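You operate a simulated robot arm through the tools that you are given. There is no shell and no other tool.

You are at the controls of a simulated robot arm. One attempt, no reset.

Task
Torque the green block's three nuts as the torque card says.
Fine: setting and order from the torque card; spanner back in its cradle.
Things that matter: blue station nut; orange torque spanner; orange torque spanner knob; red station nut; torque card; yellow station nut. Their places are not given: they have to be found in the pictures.

Only the result counts: the job must be done as asked and must still hold three seconds after the hand-in. Knocking over, shifting, dropping, spilling or breaking anything else fails it.

Robot
A 6-joint arm with a two-finger gripper, fixed in place. Base frame: the origin is at the foot of the arm, x ahead of it, y to its left, z up. Units: mm, rad, N and s.
Its first joint turns from -2.897 to 2.897 rad. Payload 2.45 kg.
The tool frame sits at the grasp point between the pads (the TCP): z along the fingers, y along the line on which they close. The tips reach 20 mm beyond it. The gripper opens to 140 mm. The gripper's body begins 168 mm behind the TCP.
Orientation is that of the tool frame in the base frame, as a unit quaternion [w, x, y, z]. With the fingers straight down and closing along the base's y, the tool's x points along the base's -x, its y along +y and its z along -z.

Tools
- The arm moves only by the tool arm_command. Its argument "motion" is a list of rows, each a list of 6 numbers: the shift along the tool's x, y, z in units of 25 mm (1.0 is 25 mm), then the turn, a rotation vector about the tool's x, y, z in units of 8 degrees (1.0 is 8 degrees). In form: [[dx, dy, dz, rx, ry, rz], ...]. A call has 1 to 20 rows; each row shifts and turns the commanded pose from where the row before left it, along the tool's axes as they then stand. "claw" is the finger opening in m, from 0 to 0.14, set as the call begins (left out, the last holds). A call with a number of a shift or a turn outside -1 to 1 is refused whole. Each row takes 0.2 s and may step no farther than 50 mm and 0.15 rad from the row before; otherwise, or with a gripper value out of range, the whole call is refused. Where a pose cannot be reached the arm comes as near as it can. A force on the tool above 40 N (or 10 N above the force at the start of the call, whichever is more), or a blocked arm, ends the call early, and 0.2 s more pass. The fingers move at their own pace (about 45 mm/s each) and stop on an object; they squeeze with about 42 N. The grip force told is the motor's: it shows also when the fingers shut on nothing. Time passes only in rows, and 0.2 s behind the last, so rows that do not move let the fingers close. It gives the time, the measured TCP pose, the force on the tool (base axes), the opening and the grip force at its end, in the units of the frame above (readings bear some noise), with the torque about the TCP (base axes, N m) and any sound that the robot's microphone picked up.
- Cameras (640 x 400 px; columns grow to the right, rows downward): "scene" is fixed at [48.7, -647.5, 1561.9]; the picture's right is [0.54, -0.84, 0.00], its down [-0.29, -0.18, -0.94] and it looks along [0.79, 0.51, -0.34] (base axes); focal length 325 px, centre (320, 200). "wrist" rides on the gripper at [78, 11, -209] in the tool frame; the picture's right is [-0.14, 0.99, 0.00], its down [-0.92, -0.13, -0.37] and it looks along [-0.36, -0.05, 0.93] (tool axes); focal length 280 px, centre (320, 200).
- grab_frame(camera): a new picture of that camera. The clock stands still meanwhile.
- point_at(camera, pixels): for up to 12 pixels [column, row] of the newest picture of that camera ("zoom" is the newest enlarged one), the place [x, y, z] in the base frame of the surface seen there, good to about 3 mm. The clock stands still meanwhile.
- zoom(camera, box): a new picture of the part [left, top, right, bottom] of that camera's present view, enlarged. The clock stands still meanwhile.
- sign_off(): hands the job in; it is judged then, once.

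Open the gripper and draw the arm clear of the work before you hand the job in, unless the task says otherwise.

The tools are called by a JSON object that holds its "api" and its "payload". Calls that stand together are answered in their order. arm_command: Moves the arm, as the interface text tells. Its arguments: {"type":"object","properties":{"motion":{"type":"array","items":{"type":"array","items":{"type":"number"}}},"claw":{"type":"number"}},"required":["motion"]} The other tools are called the same way: grab_frame (camera) takes a picture; point_at (camera, pixels) gives the place of the surface under pixels of a picture; zoom (camera, box) takes an enlarged picture of a part of a camera's view; sign_off () hands the job in.

At the start:

```text
time: 0.0
position: [742.4, 75.4, 1222.6]
tool_rot: [0.001, -0.001, 1.0, 0.0]
contact_force: [0.0, -0.7, -0.7]
moment: [0.01, -0.02, 0.02]
gripper_width: 140.2
gripper_force: 0.0
```

scene: 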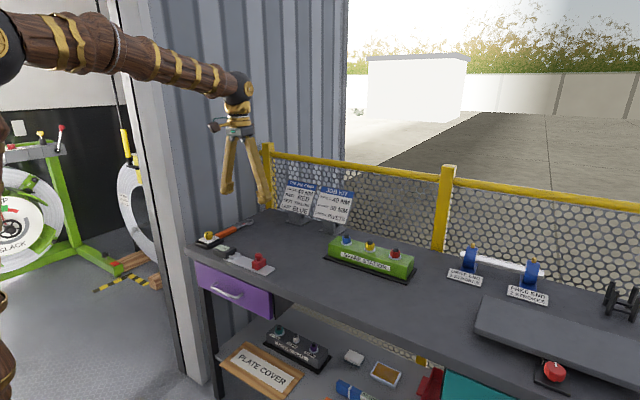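
wrist: 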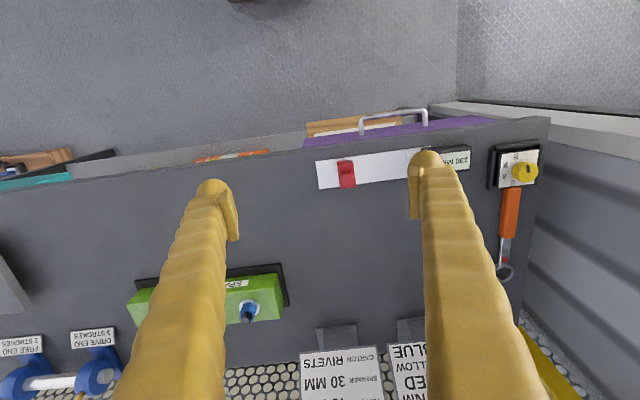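

I start by zooming on the cards near (300,200), the spanner near (230,235) and the green block near (370,255) in the scene view.

{"api": "zoom", "payload": {"camera": "scene", "box": [270, 170, 370, 232]}}

{"api": "zoom", "payload": {"camera": "scene", "box": [180, 205, 290, 275]}}

{"api": "zoom", "payload": {"camera": "scene", "box": [315, 225, 425, 290]}}

{"api": "zoom", "payload": {"camera": "wrist", "box": [300, 90, 560, 300]}}

```text
6.40 times, centred on (320, 201) of scene
```

zoom: 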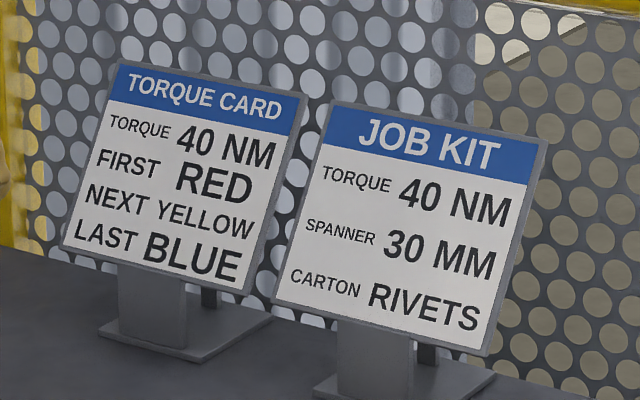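

```text
5.71 times, centred on (235, 240) of scene
```

zoom: 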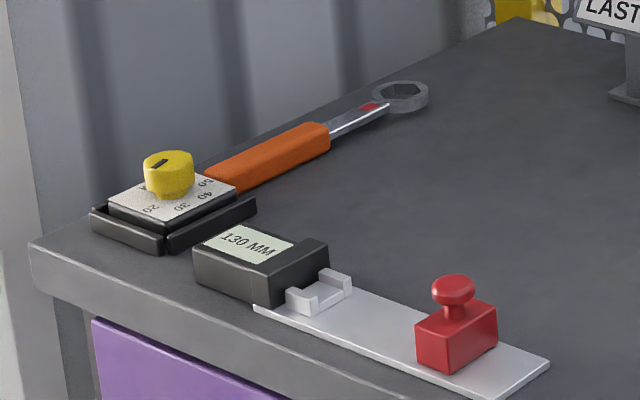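

```text
5.82 times, centred on (370, 258) of scene
```

zoom: 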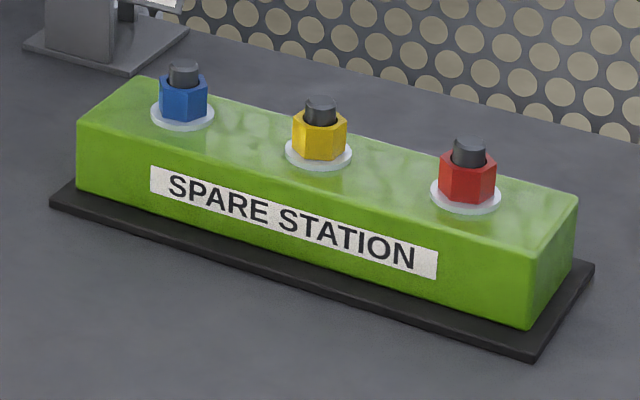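

```text
1.90 times, centred on (430, 195) of wrist
```

zoom: 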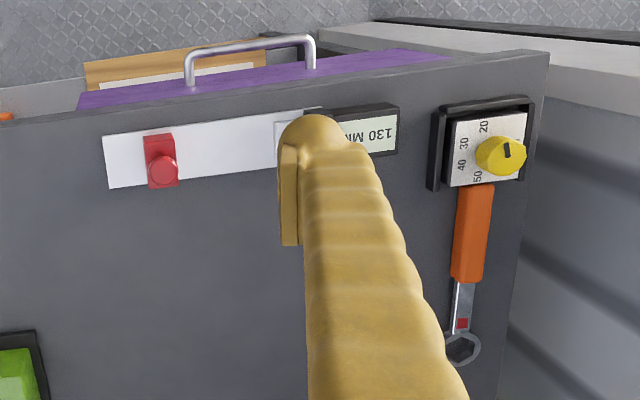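

Torque card: 40 NM, red → yellow → blue. Now I measure places of spanner, dial, and nuts in the scene view, using zooms for accuracy.

{"api": "zoom", "payload": {"camera": "scene", "box": [190, 210, 260, 254]}}

{"api": "point_at", "payload": {"camera": "scene", "pixels": [[346, 238], [346, 242], [370, 243], [370, 247], [395, 250], [395, 255], [330, 245], [410, 264], [340, 239], [250, 222]]}}

{"api": "point_at", "payload": {"camera": "wrist", "pixels": [[524, 171], [519, 155], [508, 180], [510, 215], [504, 250], [505, 272], [540, 150], [494, 148], [345, 172], [250, 311]]}}

```text
9.09 times, centred on (225, 232) of scene
```

zoom: 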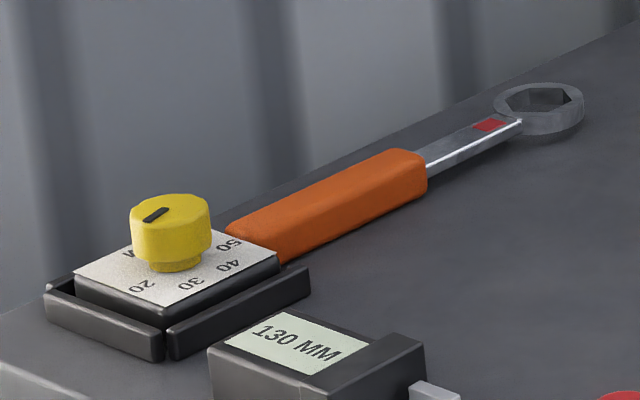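

```text
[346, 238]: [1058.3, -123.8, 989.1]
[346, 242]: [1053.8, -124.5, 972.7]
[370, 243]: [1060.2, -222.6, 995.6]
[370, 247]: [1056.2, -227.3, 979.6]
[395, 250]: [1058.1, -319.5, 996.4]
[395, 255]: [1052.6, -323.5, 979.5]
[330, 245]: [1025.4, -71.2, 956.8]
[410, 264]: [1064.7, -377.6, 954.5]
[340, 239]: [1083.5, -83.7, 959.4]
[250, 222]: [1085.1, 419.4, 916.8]
```

```text
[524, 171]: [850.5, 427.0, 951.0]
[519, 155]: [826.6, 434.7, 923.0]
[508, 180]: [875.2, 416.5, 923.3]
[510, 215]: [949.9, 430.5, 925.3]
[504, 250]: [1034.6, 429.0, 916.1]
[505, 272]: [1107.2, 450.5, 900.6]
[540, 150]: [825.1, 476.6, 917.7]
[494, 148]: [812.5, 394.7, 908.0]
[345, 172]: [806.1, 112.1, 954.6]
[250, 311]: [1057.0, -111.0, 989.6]
```

The spanner lies along x at y≈428 (dial knob ≈(850,428), ring ≈(1090,428)), nuts at x≈1057, y≈-122/-225/-322. I move above the dial for a close look.

{"api": "arm_command", "payload": {"motion": [[-0.1, 1, 0.2, 0, 0, 0], [-0.1, 1, 0.2, 0, 0, 0], [-0.1, 1, 0.2, 0, 0, 0], [-0.1, 1, 0.2, 0, 0, 0], [-0.1, 1, 0.2, 0, 0, 0], [-0.1, 1, 0.2, 0, 0, 0], [-0.1, 1, 0.2, 0, 0, 0], [-0.1, 1, 0.2, 0, 0, 0], [-0.1, 1, 0.2, 0, 0, 0], [-0.1, 1, 0.2, 0, 0, 0], [-0.1, 1, 0.2, 0, 0, 0], [-0.1, 1, 0.2, 0, 0, 0], [-0.1, 1, 0.2, 0, 0, 0], [-0.1, 1, 0.2, 0, 0, 0], [0, 0, 0, 0, 0, 0]], "claw": 0.14}}

{"api": "grab_frame", "payload": {"camera": "wrist"}}

{"api": "grab_frame", "payload": {"camera": "scene"}}

```text
time: 3.2
position: [779.4, 424.3, 1153.5]
tool_rot: [0.0, 0.0, 1.0, 0.0]
contact_force: [0.3, 0.1, -0.5]
moment: [0.03, 0.0, 0.0]
gripper_width: 140.3
gripper_force: 0.2
```

```text
taken
```

wrist: 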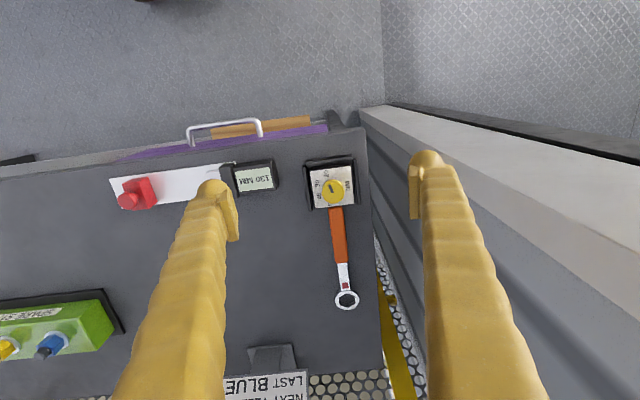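

```text
taken
```

scene: 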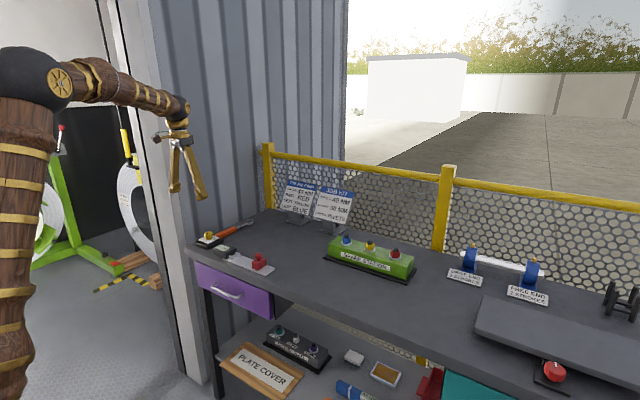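

The right finger runs close to the corrugated wall at the bench's end; I measure the wall, the cradle and spanner in this view and zoom on the dial.

{"api": "point_at", "payload": {"camera": "wrist", "pixels": [[376, 120], [385, 230], [400, 140], [372, 200], [440, 300], [334, 190], [338, 220], [343, 260], [346, 290], [346, 300], [356, 180], [306, 180]]}}

{"api": "zoom", "payload": {"camera": "wrist", "box": [296, 150, 376, 215]}}

{"api": "zoom", "payload": {"camera": "wrist", "box": [290, 190, 410, 320]}}

```text
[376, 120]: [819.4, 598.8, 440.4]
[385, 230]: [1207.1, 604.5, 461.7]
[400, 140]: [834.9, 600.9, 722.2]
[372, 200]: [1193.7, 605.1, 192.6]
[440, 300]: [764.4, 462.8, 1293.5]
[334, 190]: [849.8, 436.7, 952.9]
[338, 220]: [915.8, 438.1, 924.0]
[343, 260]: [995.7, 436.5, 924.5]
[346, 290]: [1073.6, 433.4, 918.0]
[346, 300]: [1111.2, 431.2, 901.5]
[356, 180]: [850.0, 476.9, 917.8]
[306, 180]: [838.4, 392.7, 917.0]
```

```text
6.15 times, centred on (336, 182) of wrist
```

zoom: 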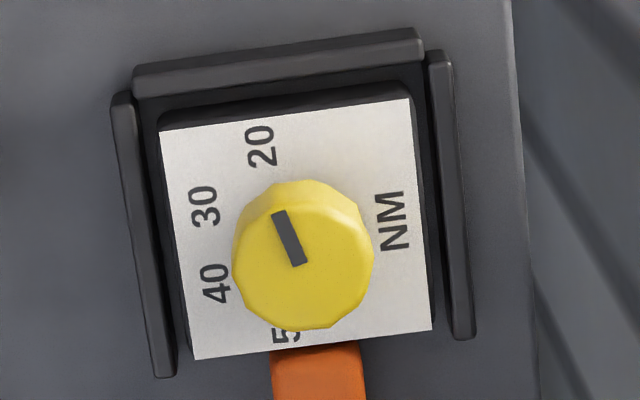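

```text
3.08 times, centred on (350, 255) of wrist
```

zoom: 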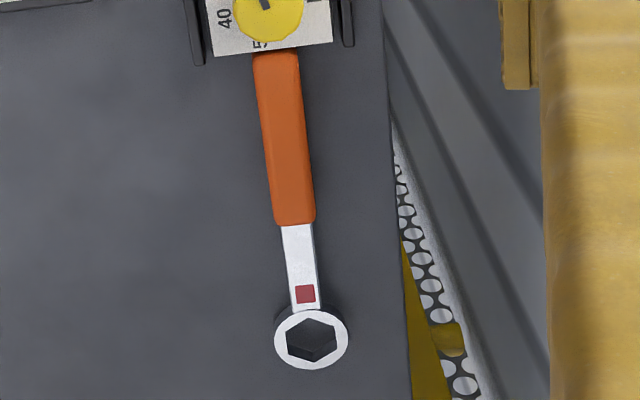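

The dial reads ~20 now (labels 20/30/40/50 run counter-clockwise seen from above, ~50° apart; 40 needs ≈100° CCW). Knob axis computed at about (849,436), top z≈953; I move above it and pre-turn the gripper 48° clockwise.

{"api": "arm_command", "payload": {"motion": [[-0.4, 0.066, 0.8, 0, 0, 0], [-0.4, 0.066, 0.8, 0, 0, 0], [-0.4, 0.066, 0.8, 0, 0, 0], [-0.4, 0.066, 0.8, 0, 0, 0], [-0.4, 0.066, 0.8, 0, 0, 0], [-0.4, 0.066, 0.8, 0, 0, 0], [-0.38, 0.066, 0.8, 0, 0, 0], [0, 0, 0, 0, 0, 0], [0, 0, 0, 0, 0, 0]], "claw": 0.06}}

{"api": "grab_frame", "payload": {"camera": "wrist"}}

```text
time: 5.2
position: [846.1, 439.9, 1012.4]
tool_rot: [0.0, 0.0, 1.0, 0.0]
contact_force: [0.9, 0.4, 0.4]
moment: [0.01, 0.0, 0.02]
gripper_width: 59.9
gripper_force: 0.1
```

```text
taken
```

wrist: 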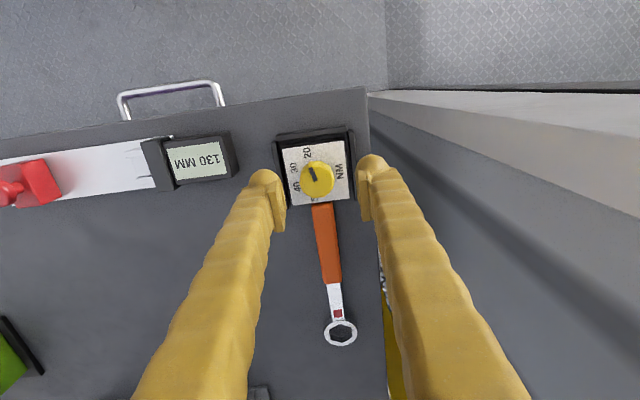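

The gripper straddles the knob at (318,178). I zoom to refine the centre and the pointer angle.

{"api": "zoom", "payload": {"camera": "wrist", "box": [270, 125, 366, 185]}}

{"api": "zoom", "payload": {"camera": "wrist", "box": [270, 155, 366, 215]}}

{"api": "zoom", "payload": {"camera": "wrist", "box": [280, 200, 408, 360]}}

{"api": "point_at", "payload": {"camera": "wrist", "pixels": [[318, 178], [330, 178], [304, 178], [318, 166], [318, 192], [341, 334], [326, 230], [330, 265], [336, 300], [352, 160], [276, 160], [200, 155]]}}

```text
6.67 times, centred on (318, 155) of wrist
```

zoom: 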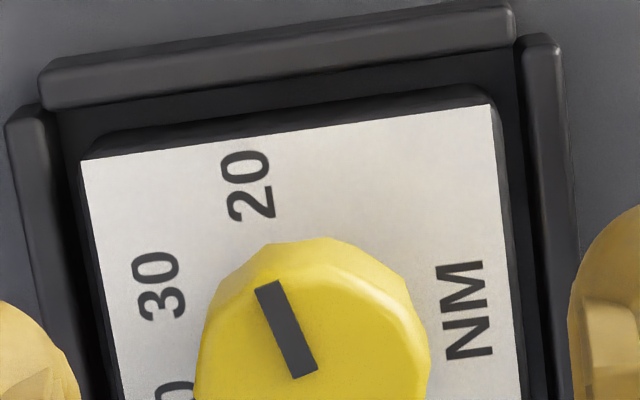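

```text
6.67 times, centred on (318, 185) of wrist
```

zoom: 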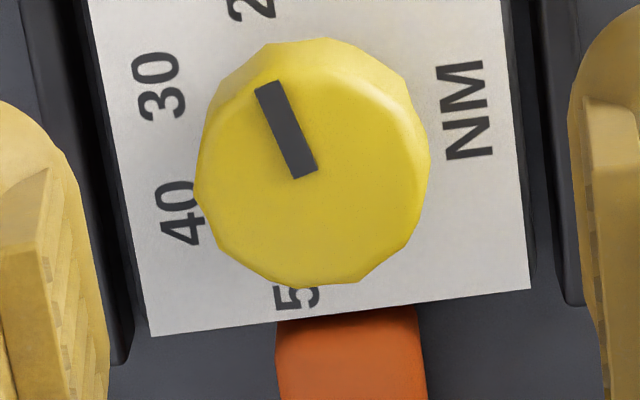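

```text
2.50 times, centred on (344, 280) of wrist
```

zoom: 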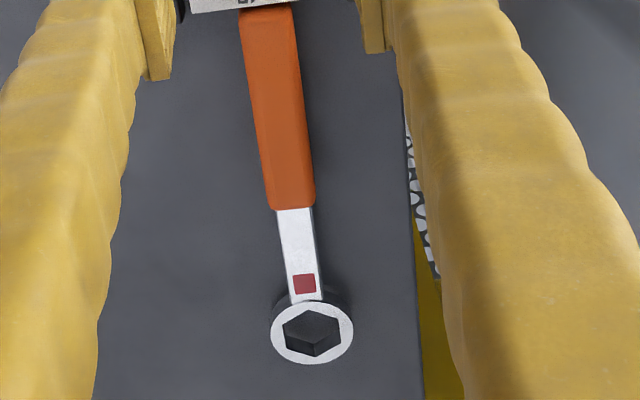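

```text
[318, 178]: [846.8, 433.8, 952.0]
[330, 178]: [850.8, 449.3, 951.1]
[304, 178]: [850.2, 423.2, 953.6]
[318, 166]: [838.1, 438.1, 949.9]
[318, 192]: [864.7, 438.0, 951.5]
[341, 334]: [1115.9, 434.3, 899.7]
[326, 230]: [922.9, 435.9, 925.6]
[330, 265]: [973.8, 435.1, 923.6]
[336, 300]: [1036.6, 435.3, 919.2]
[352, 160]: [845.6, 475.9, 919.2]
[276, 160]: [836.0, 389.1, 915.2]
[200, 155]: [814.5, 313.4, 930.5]
```

Pointer is at ≈15° (the 20 mark), knob centre ≈(851,435), plate top z≈924. I pre-turn +50°, descend to z≈948 and check before closing.

{"api": "arm_command", "payload": {"motion": [[-0.16, -0.08, 0, 0, 0, 0], [0, 0, 0, 0, 0, 0.9], [0, 0, 0, 0, 0, 0.9], [0, 0, 0, 0, 0, 0.9], [0, 0, 0, 0, 0, 0.9], [0, 0, 0, 0, 0, 0.9], [0, 0, 0, 0, 0, 0.9], [0, 0, 0, 0, 0, 0.85], [0, 0, 0.6, 0, 0, 0], [0, 0, 0.6, 0, 0, 0], [0, 0, 0.6, 0, 0, 0], [0, 0, 0.4, 0, 0, 0], [0, 0, 0.38, 0, 0, 0], [0, 0, 0, 0, 0, 0]]}}

{"api": "grab_frame", "payload": {"camera": "wrist"}}

{"api": "zoom", "payload": {"camera": "scene", "box": [180, 195, 260, 250]}}

```text
time: 8.2
position: [850.6, 434.3, 948.3]
tool_rot: [0.0, 0.423, 0.906, 0.001]
contact_force: [-0.5, 0.6, -0.4]
moment: [0.01, 0.0, 0.02]
gripper_width: 60.1
gripper_force: 0.0
```

```text
taken
```

wrist: 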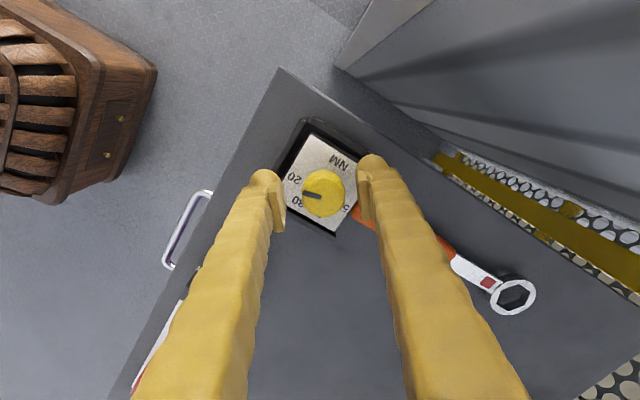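

```text
7.27 times, centred on (220, 222) of scene
```

zoom: 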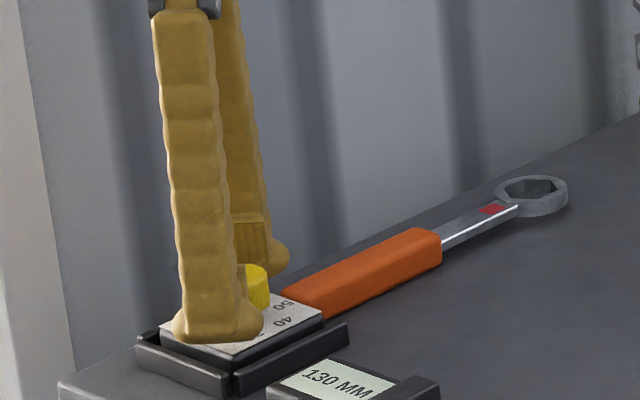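

The fingers flank the knob (323,193 in wrist view), tips clear of the plate. I close on the knob.

{"api": "arm_command", "payload": {"motion": [[0, 0, 0, 0, 0, 0], [0, 0, 0, 0, 0, 0], [0, 0, 0, 0, 0, 0], [0, 0, 0, 0, 0, 0]], "claw": 0.02}}

{"api": "grab_frame", "payload": {"camera": "wrist"}}

```text
time: 9.2
position: [851.9, 434.9, 949.2]
tool_rot: [0.001, 0.422, 0.906, 0.001]
contact_force: [2.7, 1.7, 3.4]
moment: [0.0, -0.07, 0.0]
gripper_width: 34.3
gripper_force: 41.7
```

```text
taken
```

wrist: 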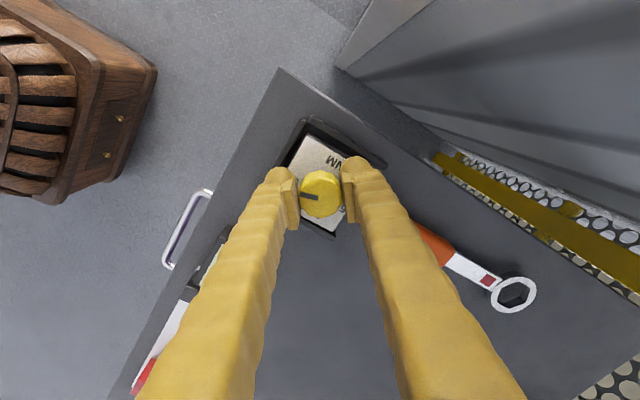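

The knob is held (34 mm, 42 N) without much side force. I turn it 48° counter-clockwise first and check.

{"api": "arm_command", "payload": {"motion": [[0, 0, 0, 0, 0, -0.6], [0, 0, 0, 0, 0, -0.6], [0, 0, 0, 0, 0, -0.6], [0, 0, 0, 0, 0, -0.6], [0, 0, 0, 0, 0, -0.6], [0, 0, 0, 0, 0, -0.6], [0, 0, 0, 0, 0, -0.6], [0, 0, 0, 0, 0, -0.6], [0, 0, 0, 0, 0, -0.6], [0, 0, 0, 0, 0, -0.6], [0, 0, 0, 0, 0, 0]]}}

{"api": "grab_frame", "payload": {"camera": "wrist"}}

{"api": "zoom", "payload": {"camera": "wrist", "box": [270, 155, 366, 215]}}

```text
time: 11.6
position: [850.9, 434.9, 948.2]
tool_rot: [0.0, 0.018, 1.0, 0.0]
contact_force: [-3.6, -9.2, 12.0]
moment: [-0.09, 0.0, -0.09]
gripper_width: 34.2
gripper_force: 42.0
```

```text
taken
```

wrist: 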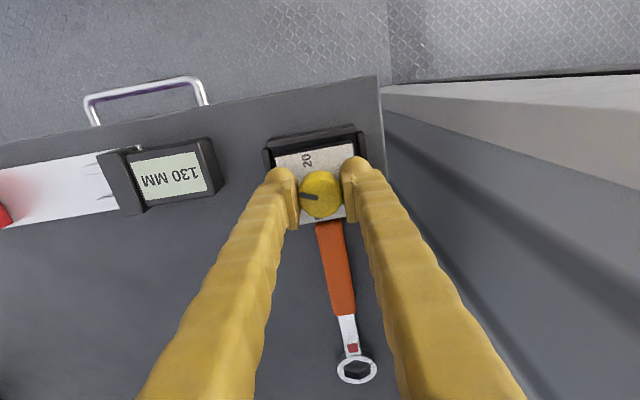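

```text
6.67 times, centred on (318, 185) of wrist
```

zoom: 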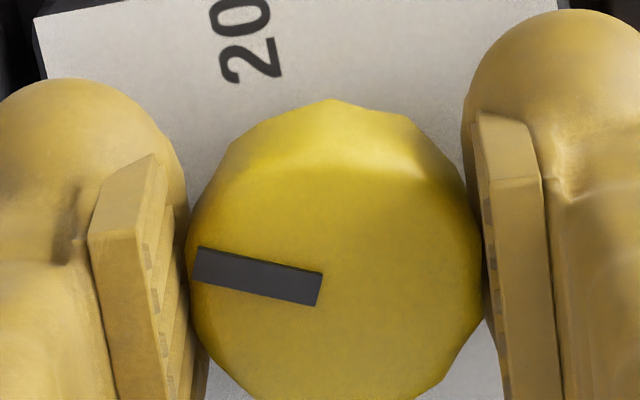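

The knob turns with the gripper (pointer ≈65° now, near 30). I continue another 52° to bring it to the 40 mark.

{"api": "arm_command", "payload": {"motion": [[0, 0, 0, 0, 0, -0.6], [0, 0, 0, 0, 0, -0.6], [0, 0, 0, 0, 0, -0.6], [0, 0, 0, 0, 0, -0.6], [0, 0, 0, 0, 0, -0.6], [0, 0, 0, 0, 0, -0.6], [0, 0, 0, 0, 0, -0.6], [0, 0, 0, 0, 0, -0.6], [0, 0, 0, 0, 0, -0.6], [0, 0, 0, 0, 0, -0.6], [0, 0, 0, 0, 0, -0.5], [0, 0, 0, 0, 0, 0]]}}

{"api": "grab_frame", "payload": {"camera": "wrist"}}

{"api": "zoom", "payload": {"camera": "wrist", "box": [270, 145, 366, 205]}}

{"api": "zoom", "payload": {"camera": "scene", "box": [180, 195, 260, 250]}}

```text
time: 14.2
position: [850.4, 436.0, 948.0]
tool_rot: [0.0, -0.422, 0.906, 0.0]
contact_force: [3.7, 4.7, 5.8]
moment: [0.53, -0.36, -0.03]
gripper_width: 33.9
gripper_force: 41.9
```

```text
taken
```

wrist: 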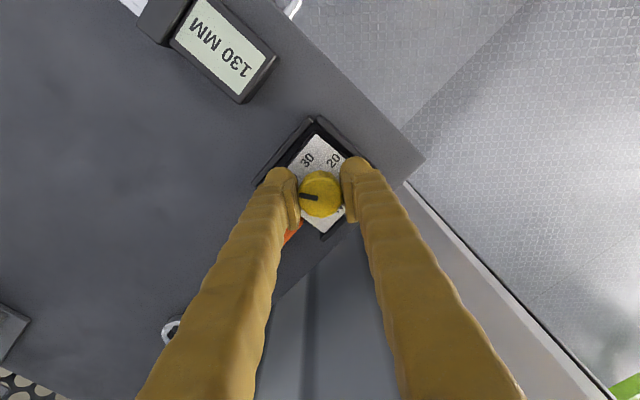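

```text
6.67 times, centred on (318, 175) of wrist
```

zoom: 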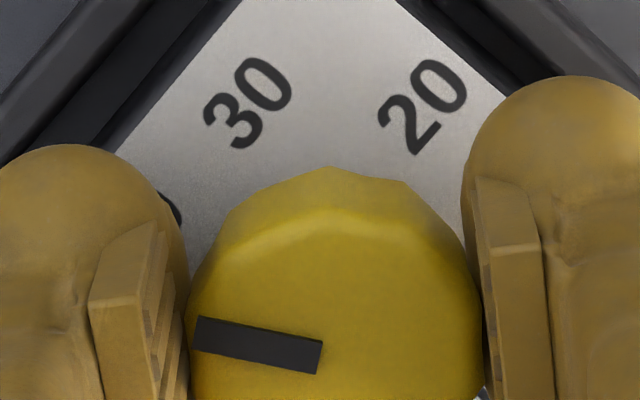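

```text
7.27 times, centred on (220, 222) of scene
```

zoom: 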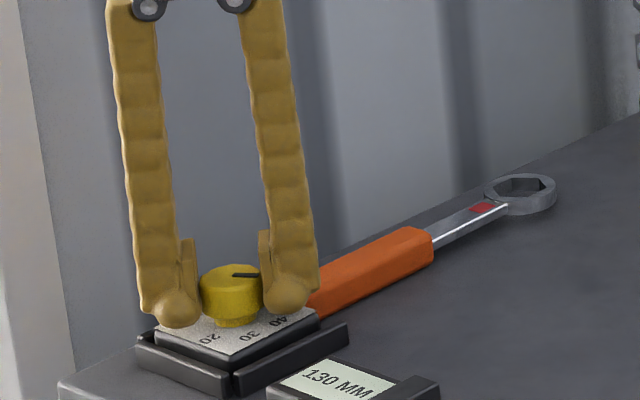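

The pointer turned ~100° in total. I release, rise and look at the dial.

{"api": "arm_command", "payload": {"motion": [[0, 0, 0, 0, 0, 0], [0, 0, 0, 0, 0, 0], [0, 0, -0.5, 0, 0, 0], [0, 0, -1, 0, 0, 0], [0, 0, -1, 0, 0, 0], [0, 0, 0, 0, 0, 0.9], [0, 0, 0, 0, 0, 0.9], [0, 0, 0, 0, 0, 0.9], [0, 0, 0, 0, 0, 0.9], [0, 0, 0, 0, 0, 0.9], [0, 0, 0, 0, 0, 0.9], [0, 0, 0, 0, 0, 0.85], [0, 0, 0, 0, 0, 0]], "claw": 0.06}}

{"api": "grab_frame", "payload": {"camera": "wrist"}}

{"api": "zoom", "payload": {"camera": "wrist", "box": [270, 145, 366, 205]}}

{"api": "zoom", "payload": {"camera": "scene", "box": [190, 210, 260, 254]}}

```text
time: 17.0
position: [851.4, 435.1, 1010.4]
tool_rot: [0.0, 0.002, 1.0, 0.0]
contact_force: [-0.1, 0.6, 0.6]
moment: [-0.02, 0.01, -0.01]
gripper_width: 60.2
gripper_force: 0.0
```

```text
taken
```

wrist: 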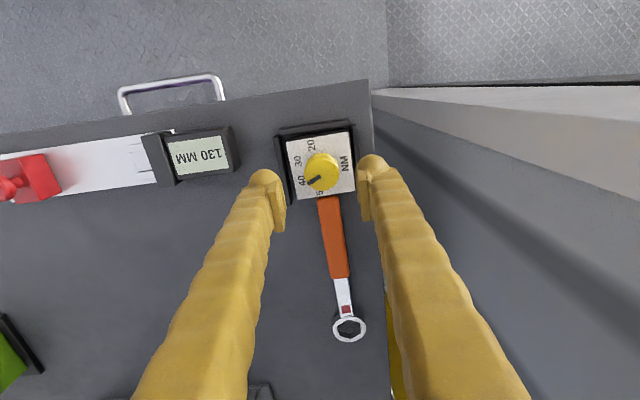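

```text
6.67 times, centred on (318, 175) of wrist
```

zoom: 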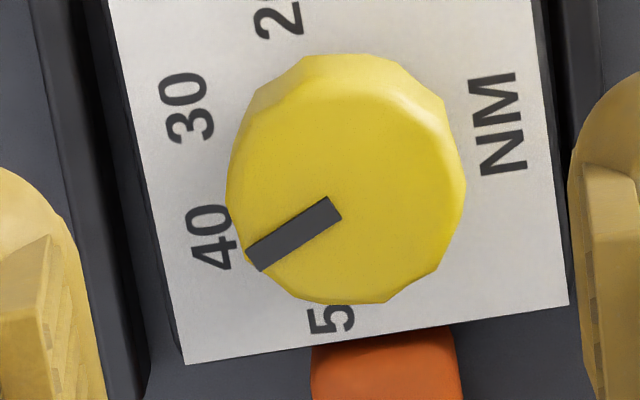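

```text
9.09 times, centred on (225, 232) of scene
```

zoom: 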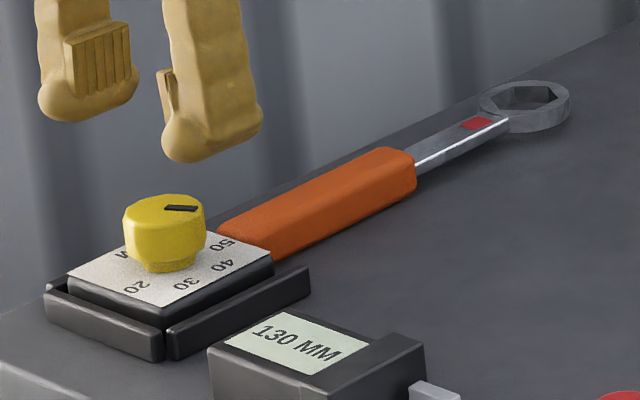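

Pointer measures ≈114–115° against the plate, and the 40 label sits at ≈115°; I zoom tighter to confirm, then shift forward over the handle (x≈915) to test the reach with the tool vertical.

{"api": "zoom", "payload": {"camera": "wrist", "box": [284, 128, 364, 208]}}

{"api": "arm_command", "payload": {"motion": [[-0.5, 0, 0, 0, 0, 0], [-0.5, 0, 0, 0, 0, 0], [-0.5, 0, 0, 0, 0, 0], [-0.5, 0, 0, 0, 0, 0], [-0.5, 0, 0, 0, 0, 0], [-0.1, 0, 0, 0, 0, 0], [0, 0, 0, 0, 0, 0]], "claw": 0.05}}

{"api": "grab_frame", "payload": {"camera": "wrist"}}

```text
5.00 times, centred on (324, 168) of wrist
```

zoom: 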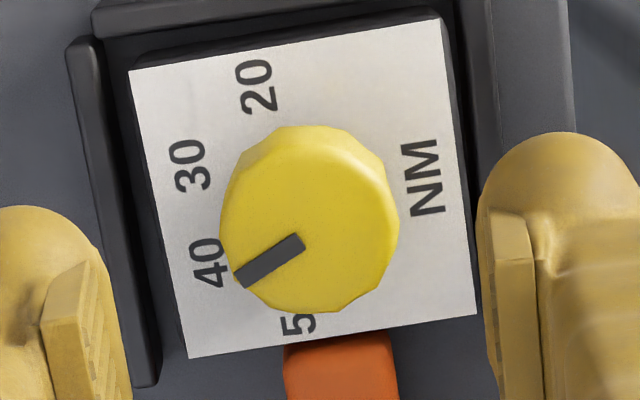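

```text
time: 18.6
position: [915.0, 434.6, 1010.6]
tool_rot: [0.0, -0.001, 1.0, 0.0]
contact_force: [0.1, -0.2, 0.5]
moment: [-0.04, 0.02, -0.02]
gripper_width: 50.0
gripper_force: 0.0
```

```text
taken
```

wrist: 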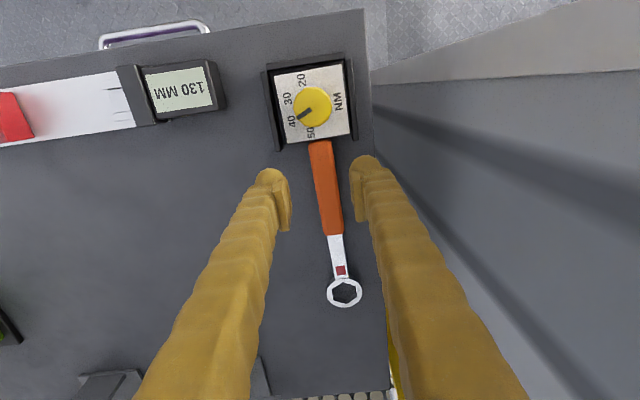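

Reach is fine here, and the camera is now almost straight above the dial (313,108); I zoom for a parallax-free reading.

{"api": "zoom", "payload": {"camera": "wrist", "box": [265, 60, 361, 150]}}

{"api": "zoom", "payload": {"camera": "wrist", "box": [270, 140, 400, 320]}}

{"api": "point_at", "payload": {"camera": "wrist", "pixels": [[321, 160], [325, 190], [329, 215], [332, 230], [337, 255], [344, 280], [344, 306], [344, 292], [313, 190], [340, 190], [352, 120], [277, 130]]}}

```text
4.44 times, centred on (313, 105) of wrist
```

zoom: 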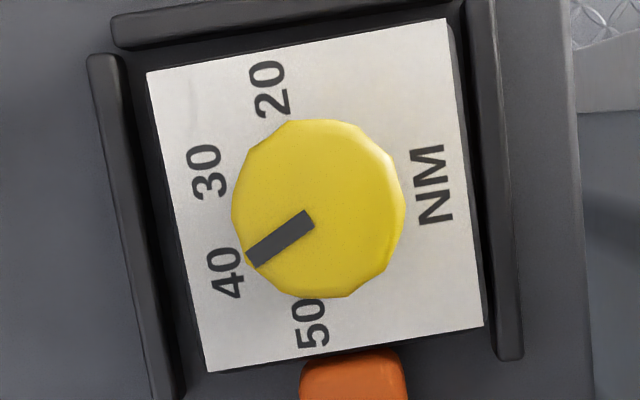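

```text
2.22 times, centred on (335, 230) of wrist
```

zoom: 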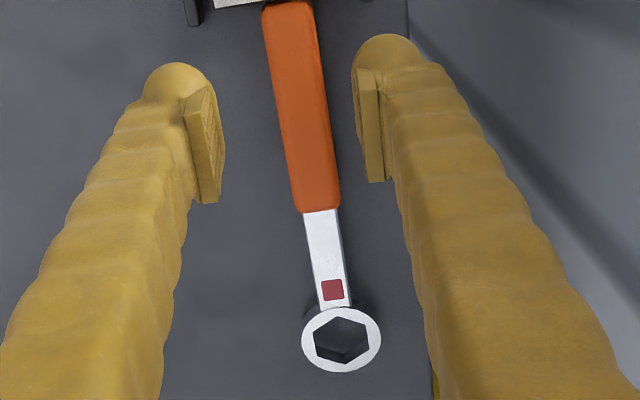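

```text
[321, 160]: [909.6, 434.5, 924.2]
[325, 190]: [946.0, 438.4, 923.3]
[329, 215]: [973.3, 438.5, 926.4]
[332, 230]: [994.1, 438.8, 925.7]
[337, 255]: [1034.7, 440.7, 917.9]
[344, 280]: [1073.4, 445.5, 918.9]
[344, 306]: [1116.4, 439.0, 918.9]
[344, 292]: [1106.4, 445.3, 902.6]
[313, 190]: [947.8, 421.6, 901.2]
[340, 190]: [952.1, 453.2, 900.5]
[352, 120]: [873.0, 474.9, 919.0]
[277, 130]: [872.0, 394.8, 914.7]
```

Setting reads 40 (pointer over the 40 label). The spanner turned ≈2° CCW in the cradle (ring now ≈(1089,443)), so I align the tool by 1.9°, then descend over the handle at x≈915 to z≈925.

{"api": "arm_command", "payload": {"motion": [[0, 0.09, 0, 0, 0, -0.24], [0, 0, 0.8, 0, 0, 0], [0, 0, 0.8, 0, 0, 0], [0, 0, 0.8, 0, 0, 0], [0, 0, 0.4, 0, 0, 0], [0, 0, 0.3, 0, 0, 0], [0, 0, 0.3, 0, 0, 0], [0, 0, 0, 0, 0, 0]]}}

{"api": "grab_frame", "payload": {"camera": "wrist"}}

{"api": "zoom", "payload": {"camera": "scene", "box": [190, 200, 270, 250]}}

```text
time: 20.4
position: [916.7, 437.1, 927.7]
tool_rot: [0.001, -0.016, 1.0, 0.0]
contact_force: [9.9, -0.6, 8.3]
moment: [0.31, 0.1, -0.33]
gripper_width: 49.3
gripper_force: 0.1
```

```text
taken
```

wrist: 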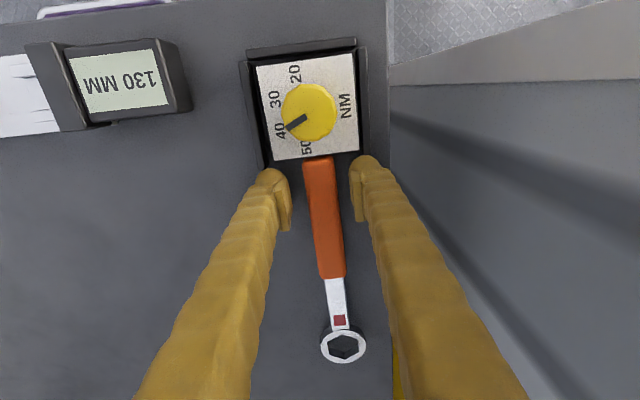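

```text
8.00 times, centred on (230, 225) of scene
```

zoom: 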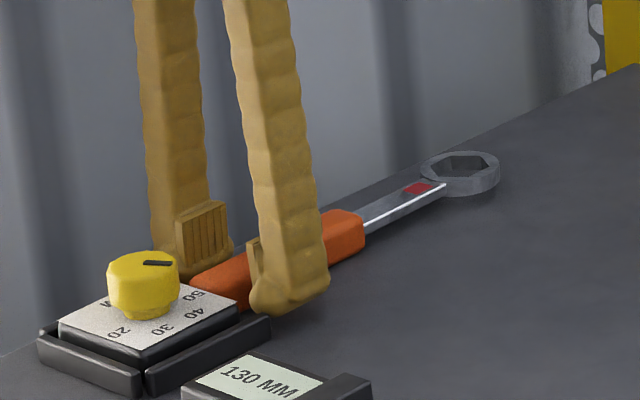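

There is ~10 N in +x: the left finger touches the cradle rail's end (≈(265,168)). I rise, shift 14 mm further along the handle and descend again.

{"api": "arm_command", "payload": {"motion": [[0, 0, -0.6, 0, 0, 0], [-0.56, 0, 0, 0, 0, 0], [0, 0, 0.3, 0, 0, 0], [0, 0, 0.3, 0, 0, 0], [0, 0, 0, 0, 0, 0]], "claw": 0.044}}

{"api": "grab_frame", "payload": {"camera": "wrist"}}

```text
time: 21.6
position: [929.9, 437.6, 925.8]
tool_rot: [0.001, -0.017, 1.0, 0.001]
contact_force: [0.3, -0.1, 0.3]
moment: [-0.01, -0.01, -0.03]
gripper_width: 44.0
gripper_force: 0.0
```

```text
taken
```

wrist: 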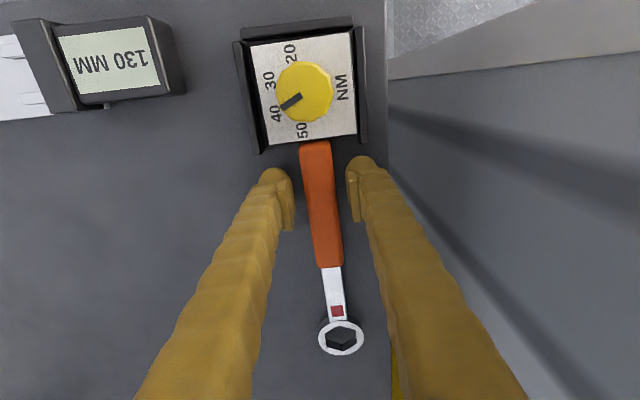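

Contact-free now, handle between the pads. I close on the handle and check the force, and re-read the dial.

{"api": "arm_command", "payload": {"motion": [[0, 0, 0, 0, 0, 0], [0, 0, 0, 0, 0, 0], [0, 0, 0, 0, 0, 0], [0, 0, 0, 0, 0, 0]], "claw": 0.01}}

{"api": "grab_frame", "payload": {"camera": "wrist"}}

{"api": "zoom", "payload": {"camera": "wrist", "box": [230, 10, 390, 160]}}

{"api": "zoom", "payload": {"camera": "scene", "box": [190, 200, 270, 250]}}

```text
time: 22.6
position: [929.4, 438.4, 925.7]
tool_rot: [0.0, -0.016, 1.0, 0.0]
contact_force: [-0.6, 1.1, -0.3]
moment: [0.01, -0.04, -0.09]
gripper_width: 25.0
gripper_force: 41.8
```

```text
taken
```

wrist: 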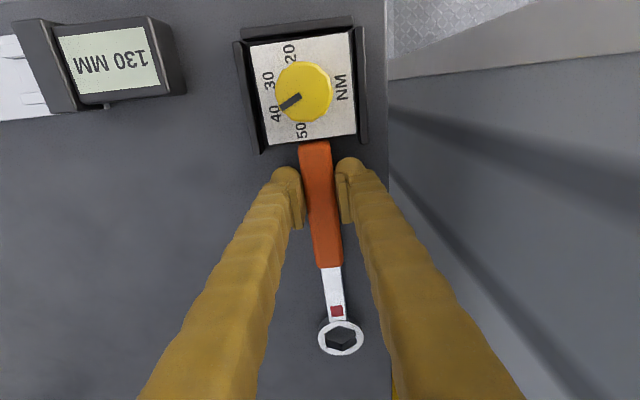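

```text
2.67 times, centred on (310, 85) of wrist
```

zoom: 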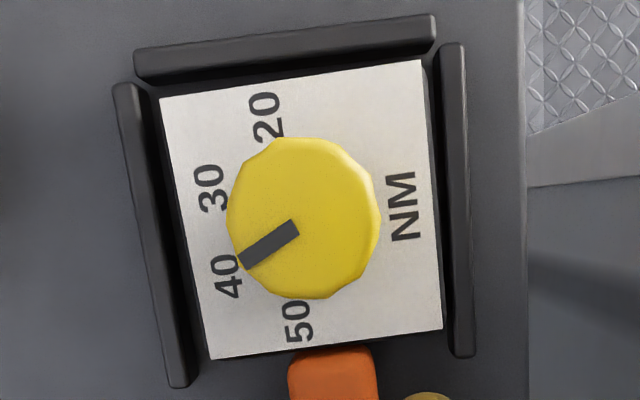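

```text
8.00 times, centred on (230, 225) of scene
```

zoom: 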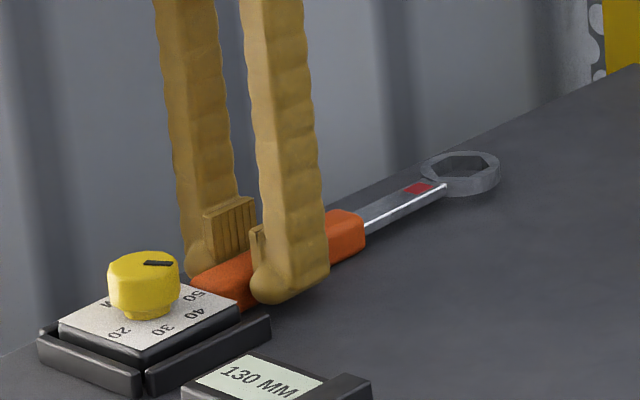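

The handle is gripped (25 mm, 42 N). I lift slowly and look.

{"api": "arm_command", "payload": {"motion": [[0, 0, -0.2, 0, 0, 0], [0, 0, -0.3, 0, 0, 0], [0, 0, -0.5, 0, 0, 0], [0, 0, -0.6, 0, 0, 0], [0, 0, -0.8, 0, 0, 0], [0, 0, -0.8, 0, 0, 0], [0, 0, -0.8, 0, 0, 0], [0, 0, -0.8, 0, 0, 0], [0, 0, 0, 0, 0, 0]]}}

{"api": "grab_frame", "payload": {"camera": "wrist"}}

{"api": "grab_frame", "payload": {"camera": "scene"}}

{"api": "zoom", "payload": {"camera": "scene", "box": [190, 170, 290, 250]}}

```text
time: 24.6
position: [931.4, 438.8, 1044.8]
tool_rot: [0.0, -0.016, 1.0, 0.0]
contact_force: [0.5, 0.1, -5.4]
moment: [0.06, -0.14, 0.02]
gripper_width: 24.9
gripper_force: 41.6
```

```text
taken
```

wrist: 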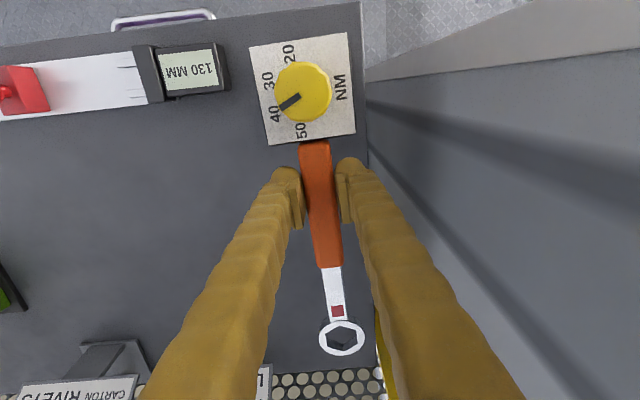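

```text
taken
```

scene: 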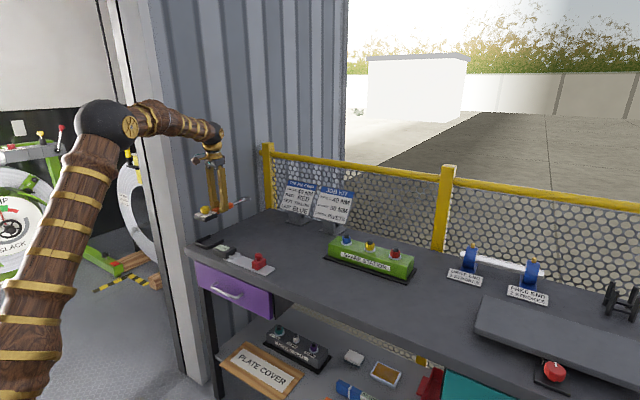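

```text
5.00 times, centred on (240, 210) of scene
```

zoom: 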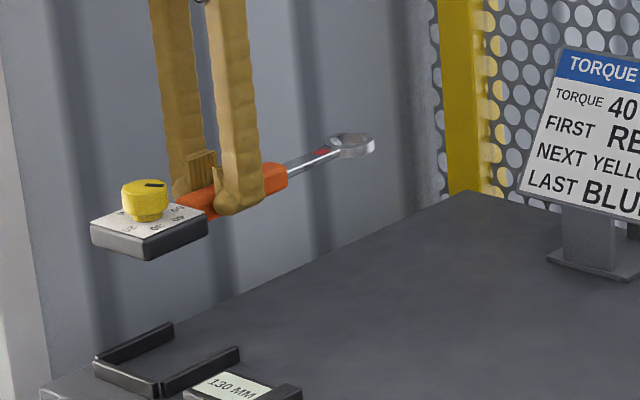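

The spanner hangs level in the grip. I zoom on the ring (342,338) to get its offset in the tool frame and hex angle, and check the nuts' places again.

{"api": "zoom", "payload": {"camera": "wrist", "box": [292, 300, 392, 370]}}

{"api": "point_at", "payload": {"camera": "wrist", "pixels": [[342, 322], [342, 354], [322, 338], [362, 340], [337, 312], [315, 150], [320, 200], [330, 255]]}}

{"api": "zoom", "payload": {"camera": "scene", "box": [380, 235, 412, 262]}}

{"api": "zoom", "payload": {"camera": "scene", "box": [328, 228, 360, 255]}}

{"api": "zoom", "payload": {"camera": "scene", "box": [354, 232, 386, 259]}}

```text
5.71 times, centred on (342, 335) of wrist
```

zoom: 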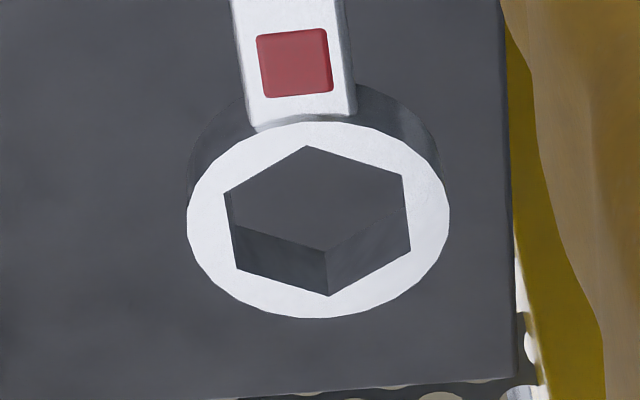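

```text
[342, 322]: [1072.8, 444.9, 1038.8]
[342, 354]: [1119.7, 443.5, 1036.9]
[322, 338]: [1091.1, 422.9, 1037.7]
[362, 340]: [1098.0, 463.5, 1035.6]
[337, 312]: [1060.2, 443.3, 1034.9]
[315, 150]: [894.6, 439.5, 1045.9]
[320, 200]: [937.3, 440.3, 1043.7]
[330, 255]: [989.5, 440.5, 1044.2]
```

```text
14.81 times, centred on (396, 248) of scene
```

zoom: 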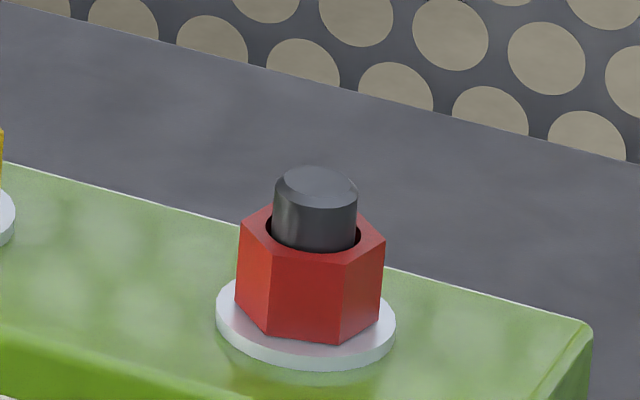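

```text
14.81 times, centred on (344, 242) of scene
```

zoom: 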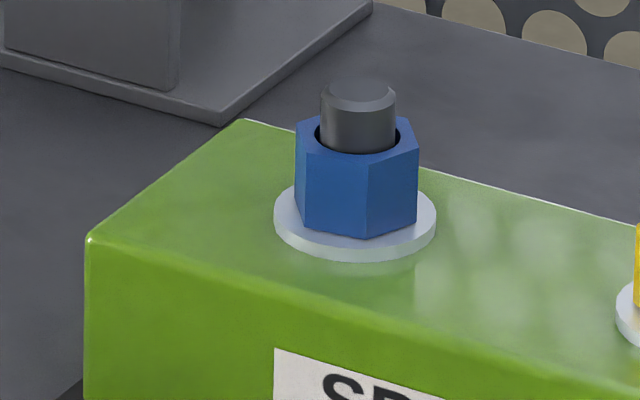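

```text
14.81 times, centred on (370, 246) of scene
```

zoom: 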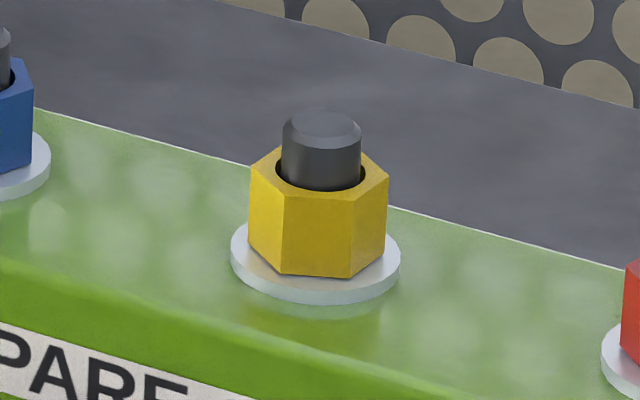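

Ring centre is ≈163 mm ahead of the TCP with hex corners on the spanner axis; the red nut's corners appear at azimuth ≈165°/225°. I retract 150 mm in x, yaw to θ=165° and start traversing toward -y at z≈1045.

{"api": "arm_command", "payload": {"motion": [[1, 0, 0, 0, 0, 0], [1, 0, 0, 0, 0, 0], [1, 0, 0, 0, 0, 0], [1, 0, 0, 0, 0, 0], [1, 0, 0, 0, 0, 0], [1, 0, 0, 0, 0, 0], [0, 0, 0, 0, 0, 0.703], [0, 0, 0, 0, 0, 0.703], [0, 0, 0, 0, 0, 0.703], [-0.2547, -0.95, 0, 0, 0, 0], [-0.2547, -0.95, 0, 0, 0, 0], [-0.2547, -0.95, 0, 0, 0, 0], [-0.2547, -0.95, 0, 0, 0, 0], [-0.2547, -0.95, 0, 0, 0, 0], [-0.2547, -0.95, 0, 0, 0, 0], [-0.2547, -0.95, 0, 0, 0, 0], [-0.2547, -0.95, 0, 0, 0, 0], [-0.2547, -0.95, 0, 0, 0, 0], [-0.2547, -0.95, 0, 0, 0, 0], [-0.2547, -0.95, 0, 0, 0, 0]]}}

{"api": "arm_command", "payload": {"motion": [[-0.2547, -0.95, 0, 0, 0, 0], [-0.2547, -0.95, 0, 0, 0, 0], [-0.2547, -0.95, 0, 0, 0, 0], [-0.2547, -0.95, 0, 0, 0, 0], [-0.2547, -0.95, 0, 0, 0, 0], [-0.2547, -0.95, 0, 0, 0, 0], [-0.2547, -0.95, 0, 0, 0, 0], [-0.2547, -0.95, 0, 0, 0, 0], [-0.2547, -0.95, 0, 0, 0, 0], [-0.2547, -0.95, 0, 0, 0, 0], [-0.2547, -0.95, 0, 0, 0, 0], [-0.2547, -0.95, 0, 0, 0, 0], [-0.2547, -0.95, 0, 0, 0, 0], [-0.2547, -0.95, 0, 0, 0, 0], [-0.2547, -0.95, 0, 0, 0, 0], [-0.2547, -0.95, 0, 0, 0, 0], [-0.2547, -0.95, 0, 0, 0, 0], [-0.2547, -0.95, 0, 0, 0, 0], [0, 0, 0, 0, 0, 0]]}}

{"api": "grab_frame", "payload": {"camera": "wrist"}}

{"api": "grab_frame", "payload": {"camera": "scene"}}

```text
time: 28.8
position: [780.7, 163.8, 1045.8]
tool_rot: [0.0, 0.131, 0.991, 0.0]
contact_force: [-0.2, 0.4, -5.7]
moment: [-0.04, -0.13, -0.01]
gripper_width: 24.7
gripper_force: 42.0
```

```text
time: 32.8
position: [781.6, -283.1, 1041.6]
tool_rot: [0.0, 0.13, 0.991, 0.001]
contact_force: [0.7, 0.3, -4.5]
moment: [-0.04, -0.11, -0.04]
gripper_width: 24.9
gripper_force: 41.8
```

```text
taken
```

wrist: 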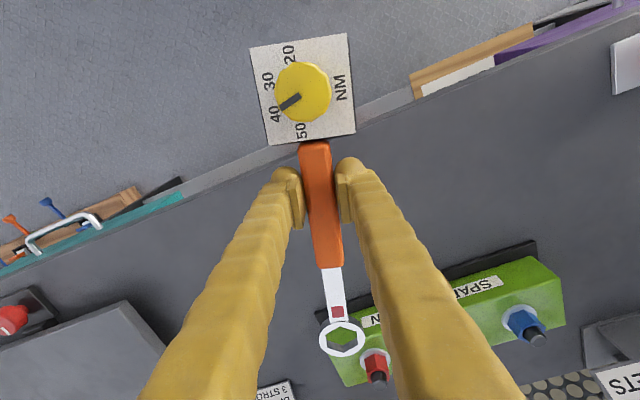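

```text
taken
```

scene: 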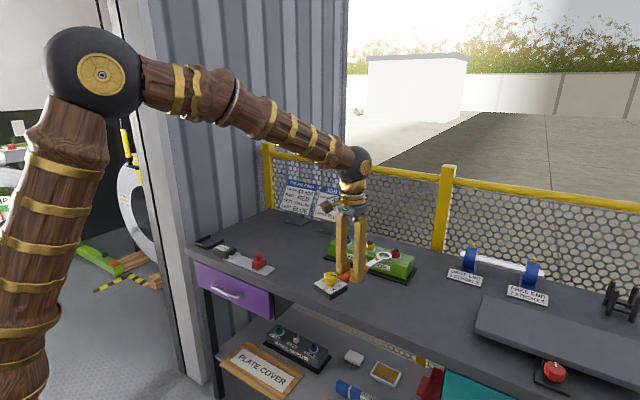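

The red nut shows at (376,362), blue at (523,325). I zoom to measure nut positions and orientations.

{"api": "zoom", "payload": {"camera": "wrist", "box": [350, 335, 414, 395]}}

{"api": "zoom", "payload": {"camera": "wrist", "box": [495, 295, 559, 355]}}

{"api": "point_at", "payload": {"camera": "wrist", "pixels": [[375, 358], [378, 378], [372, 352], [381, 350], [523, 318], [538, 341]]}}

```text
6.67 times, centred on (382, 365) of wrist
```

zoom: 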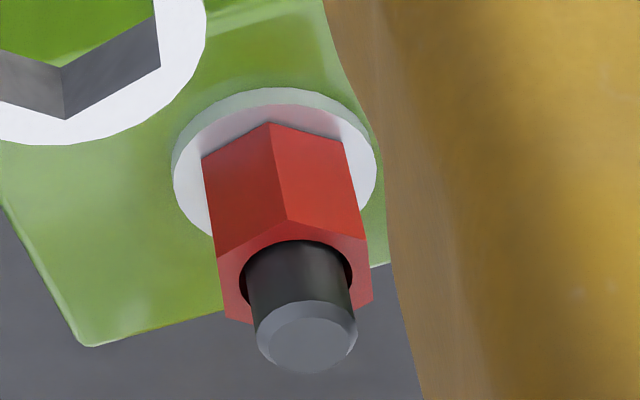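

```text
6.67 times, centred on (527, 325) of wrist
```

zoom: 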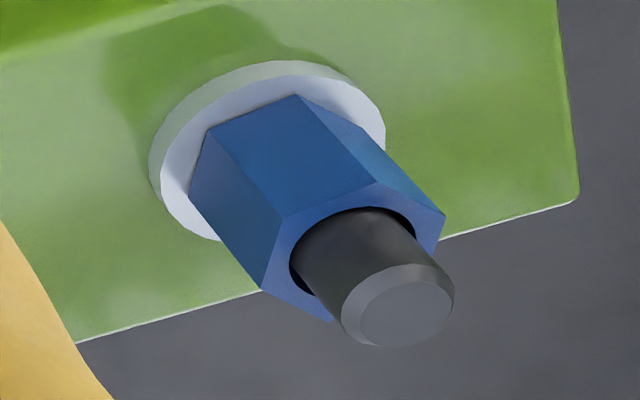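

```text
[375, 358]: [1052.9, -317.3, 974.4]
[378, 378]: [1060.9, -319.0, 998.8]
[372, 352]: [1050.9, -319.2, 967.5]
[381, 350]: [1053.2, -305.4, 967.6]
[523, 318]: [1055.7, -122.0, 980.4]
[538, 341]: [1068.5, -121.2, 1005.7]
```

The red nut's corner direction measures ≈165–170°; nut at ≈(1060,-320), stud top ≈998. I move so the ring hovers above it with the handle at θ=167°, then look through the ring.

{"api": "arm_command", "payload": {"motion": [[-0.926, 0.234, 0, 0, 0, 0], [-0.926, 0.234, 0, 0, 0, 0], [-0.926, 0.234, 0, 0, 0, 0], [-0.926, 0.234, 0, 0, 0, 0], [-0.926, 0.234, 0, 0, 0, 0], [0, 0, 0, 0, 0, -0.25], [0, 0, 0, 0, 0, 0]]}}

{"api": "grab_frame", "payload": {"camera": "wrist"}}

{"api": "zoom", "payload": {"camera": "wrist", "box": [290, 300, 400, 380]}}

{"api": "zoom", "payload": {"camera": "scene", "box": [340, 220, 430, 276]}}

```text
time: 34.4
position: [902.3, -283.8, 1044.1]
tool_rot: [-0.001, 0.113, 0.994, 0.0]
contact_force: [-0.3, 0.2, -5.3]
moment: [-0.04, -0.13, 0.01]
gripper_width: 25.0
gripper_force: 42.5
```

```text
taken
```

wrist: 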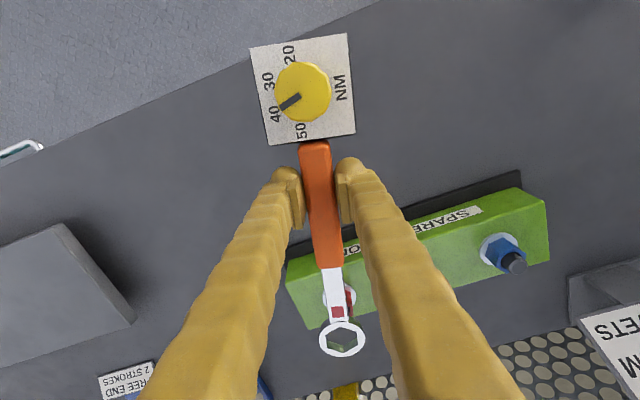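

```text
5.00 times, centred on (345, 340) of wrist
```

zoom: 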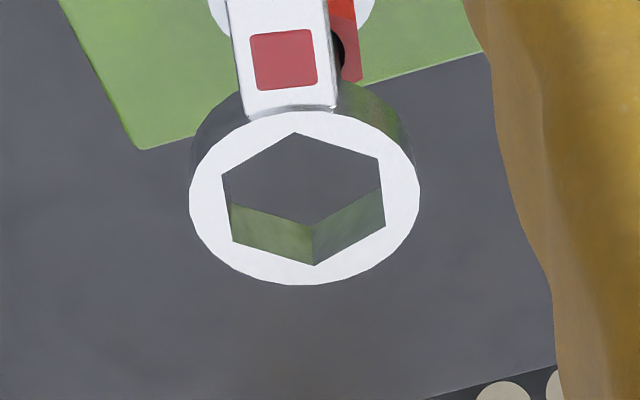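

```text
7.11 times, centred on (385, 248) of scene
```

zoom: 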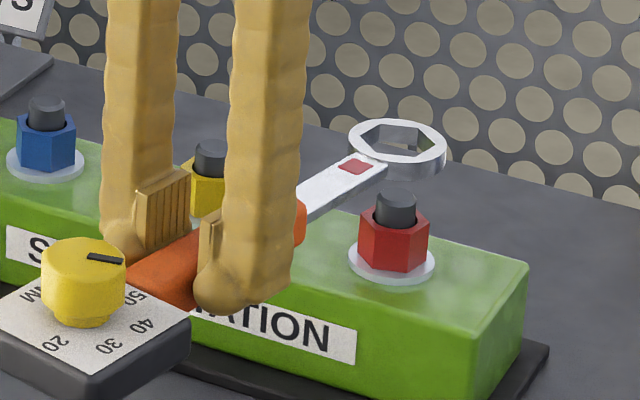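

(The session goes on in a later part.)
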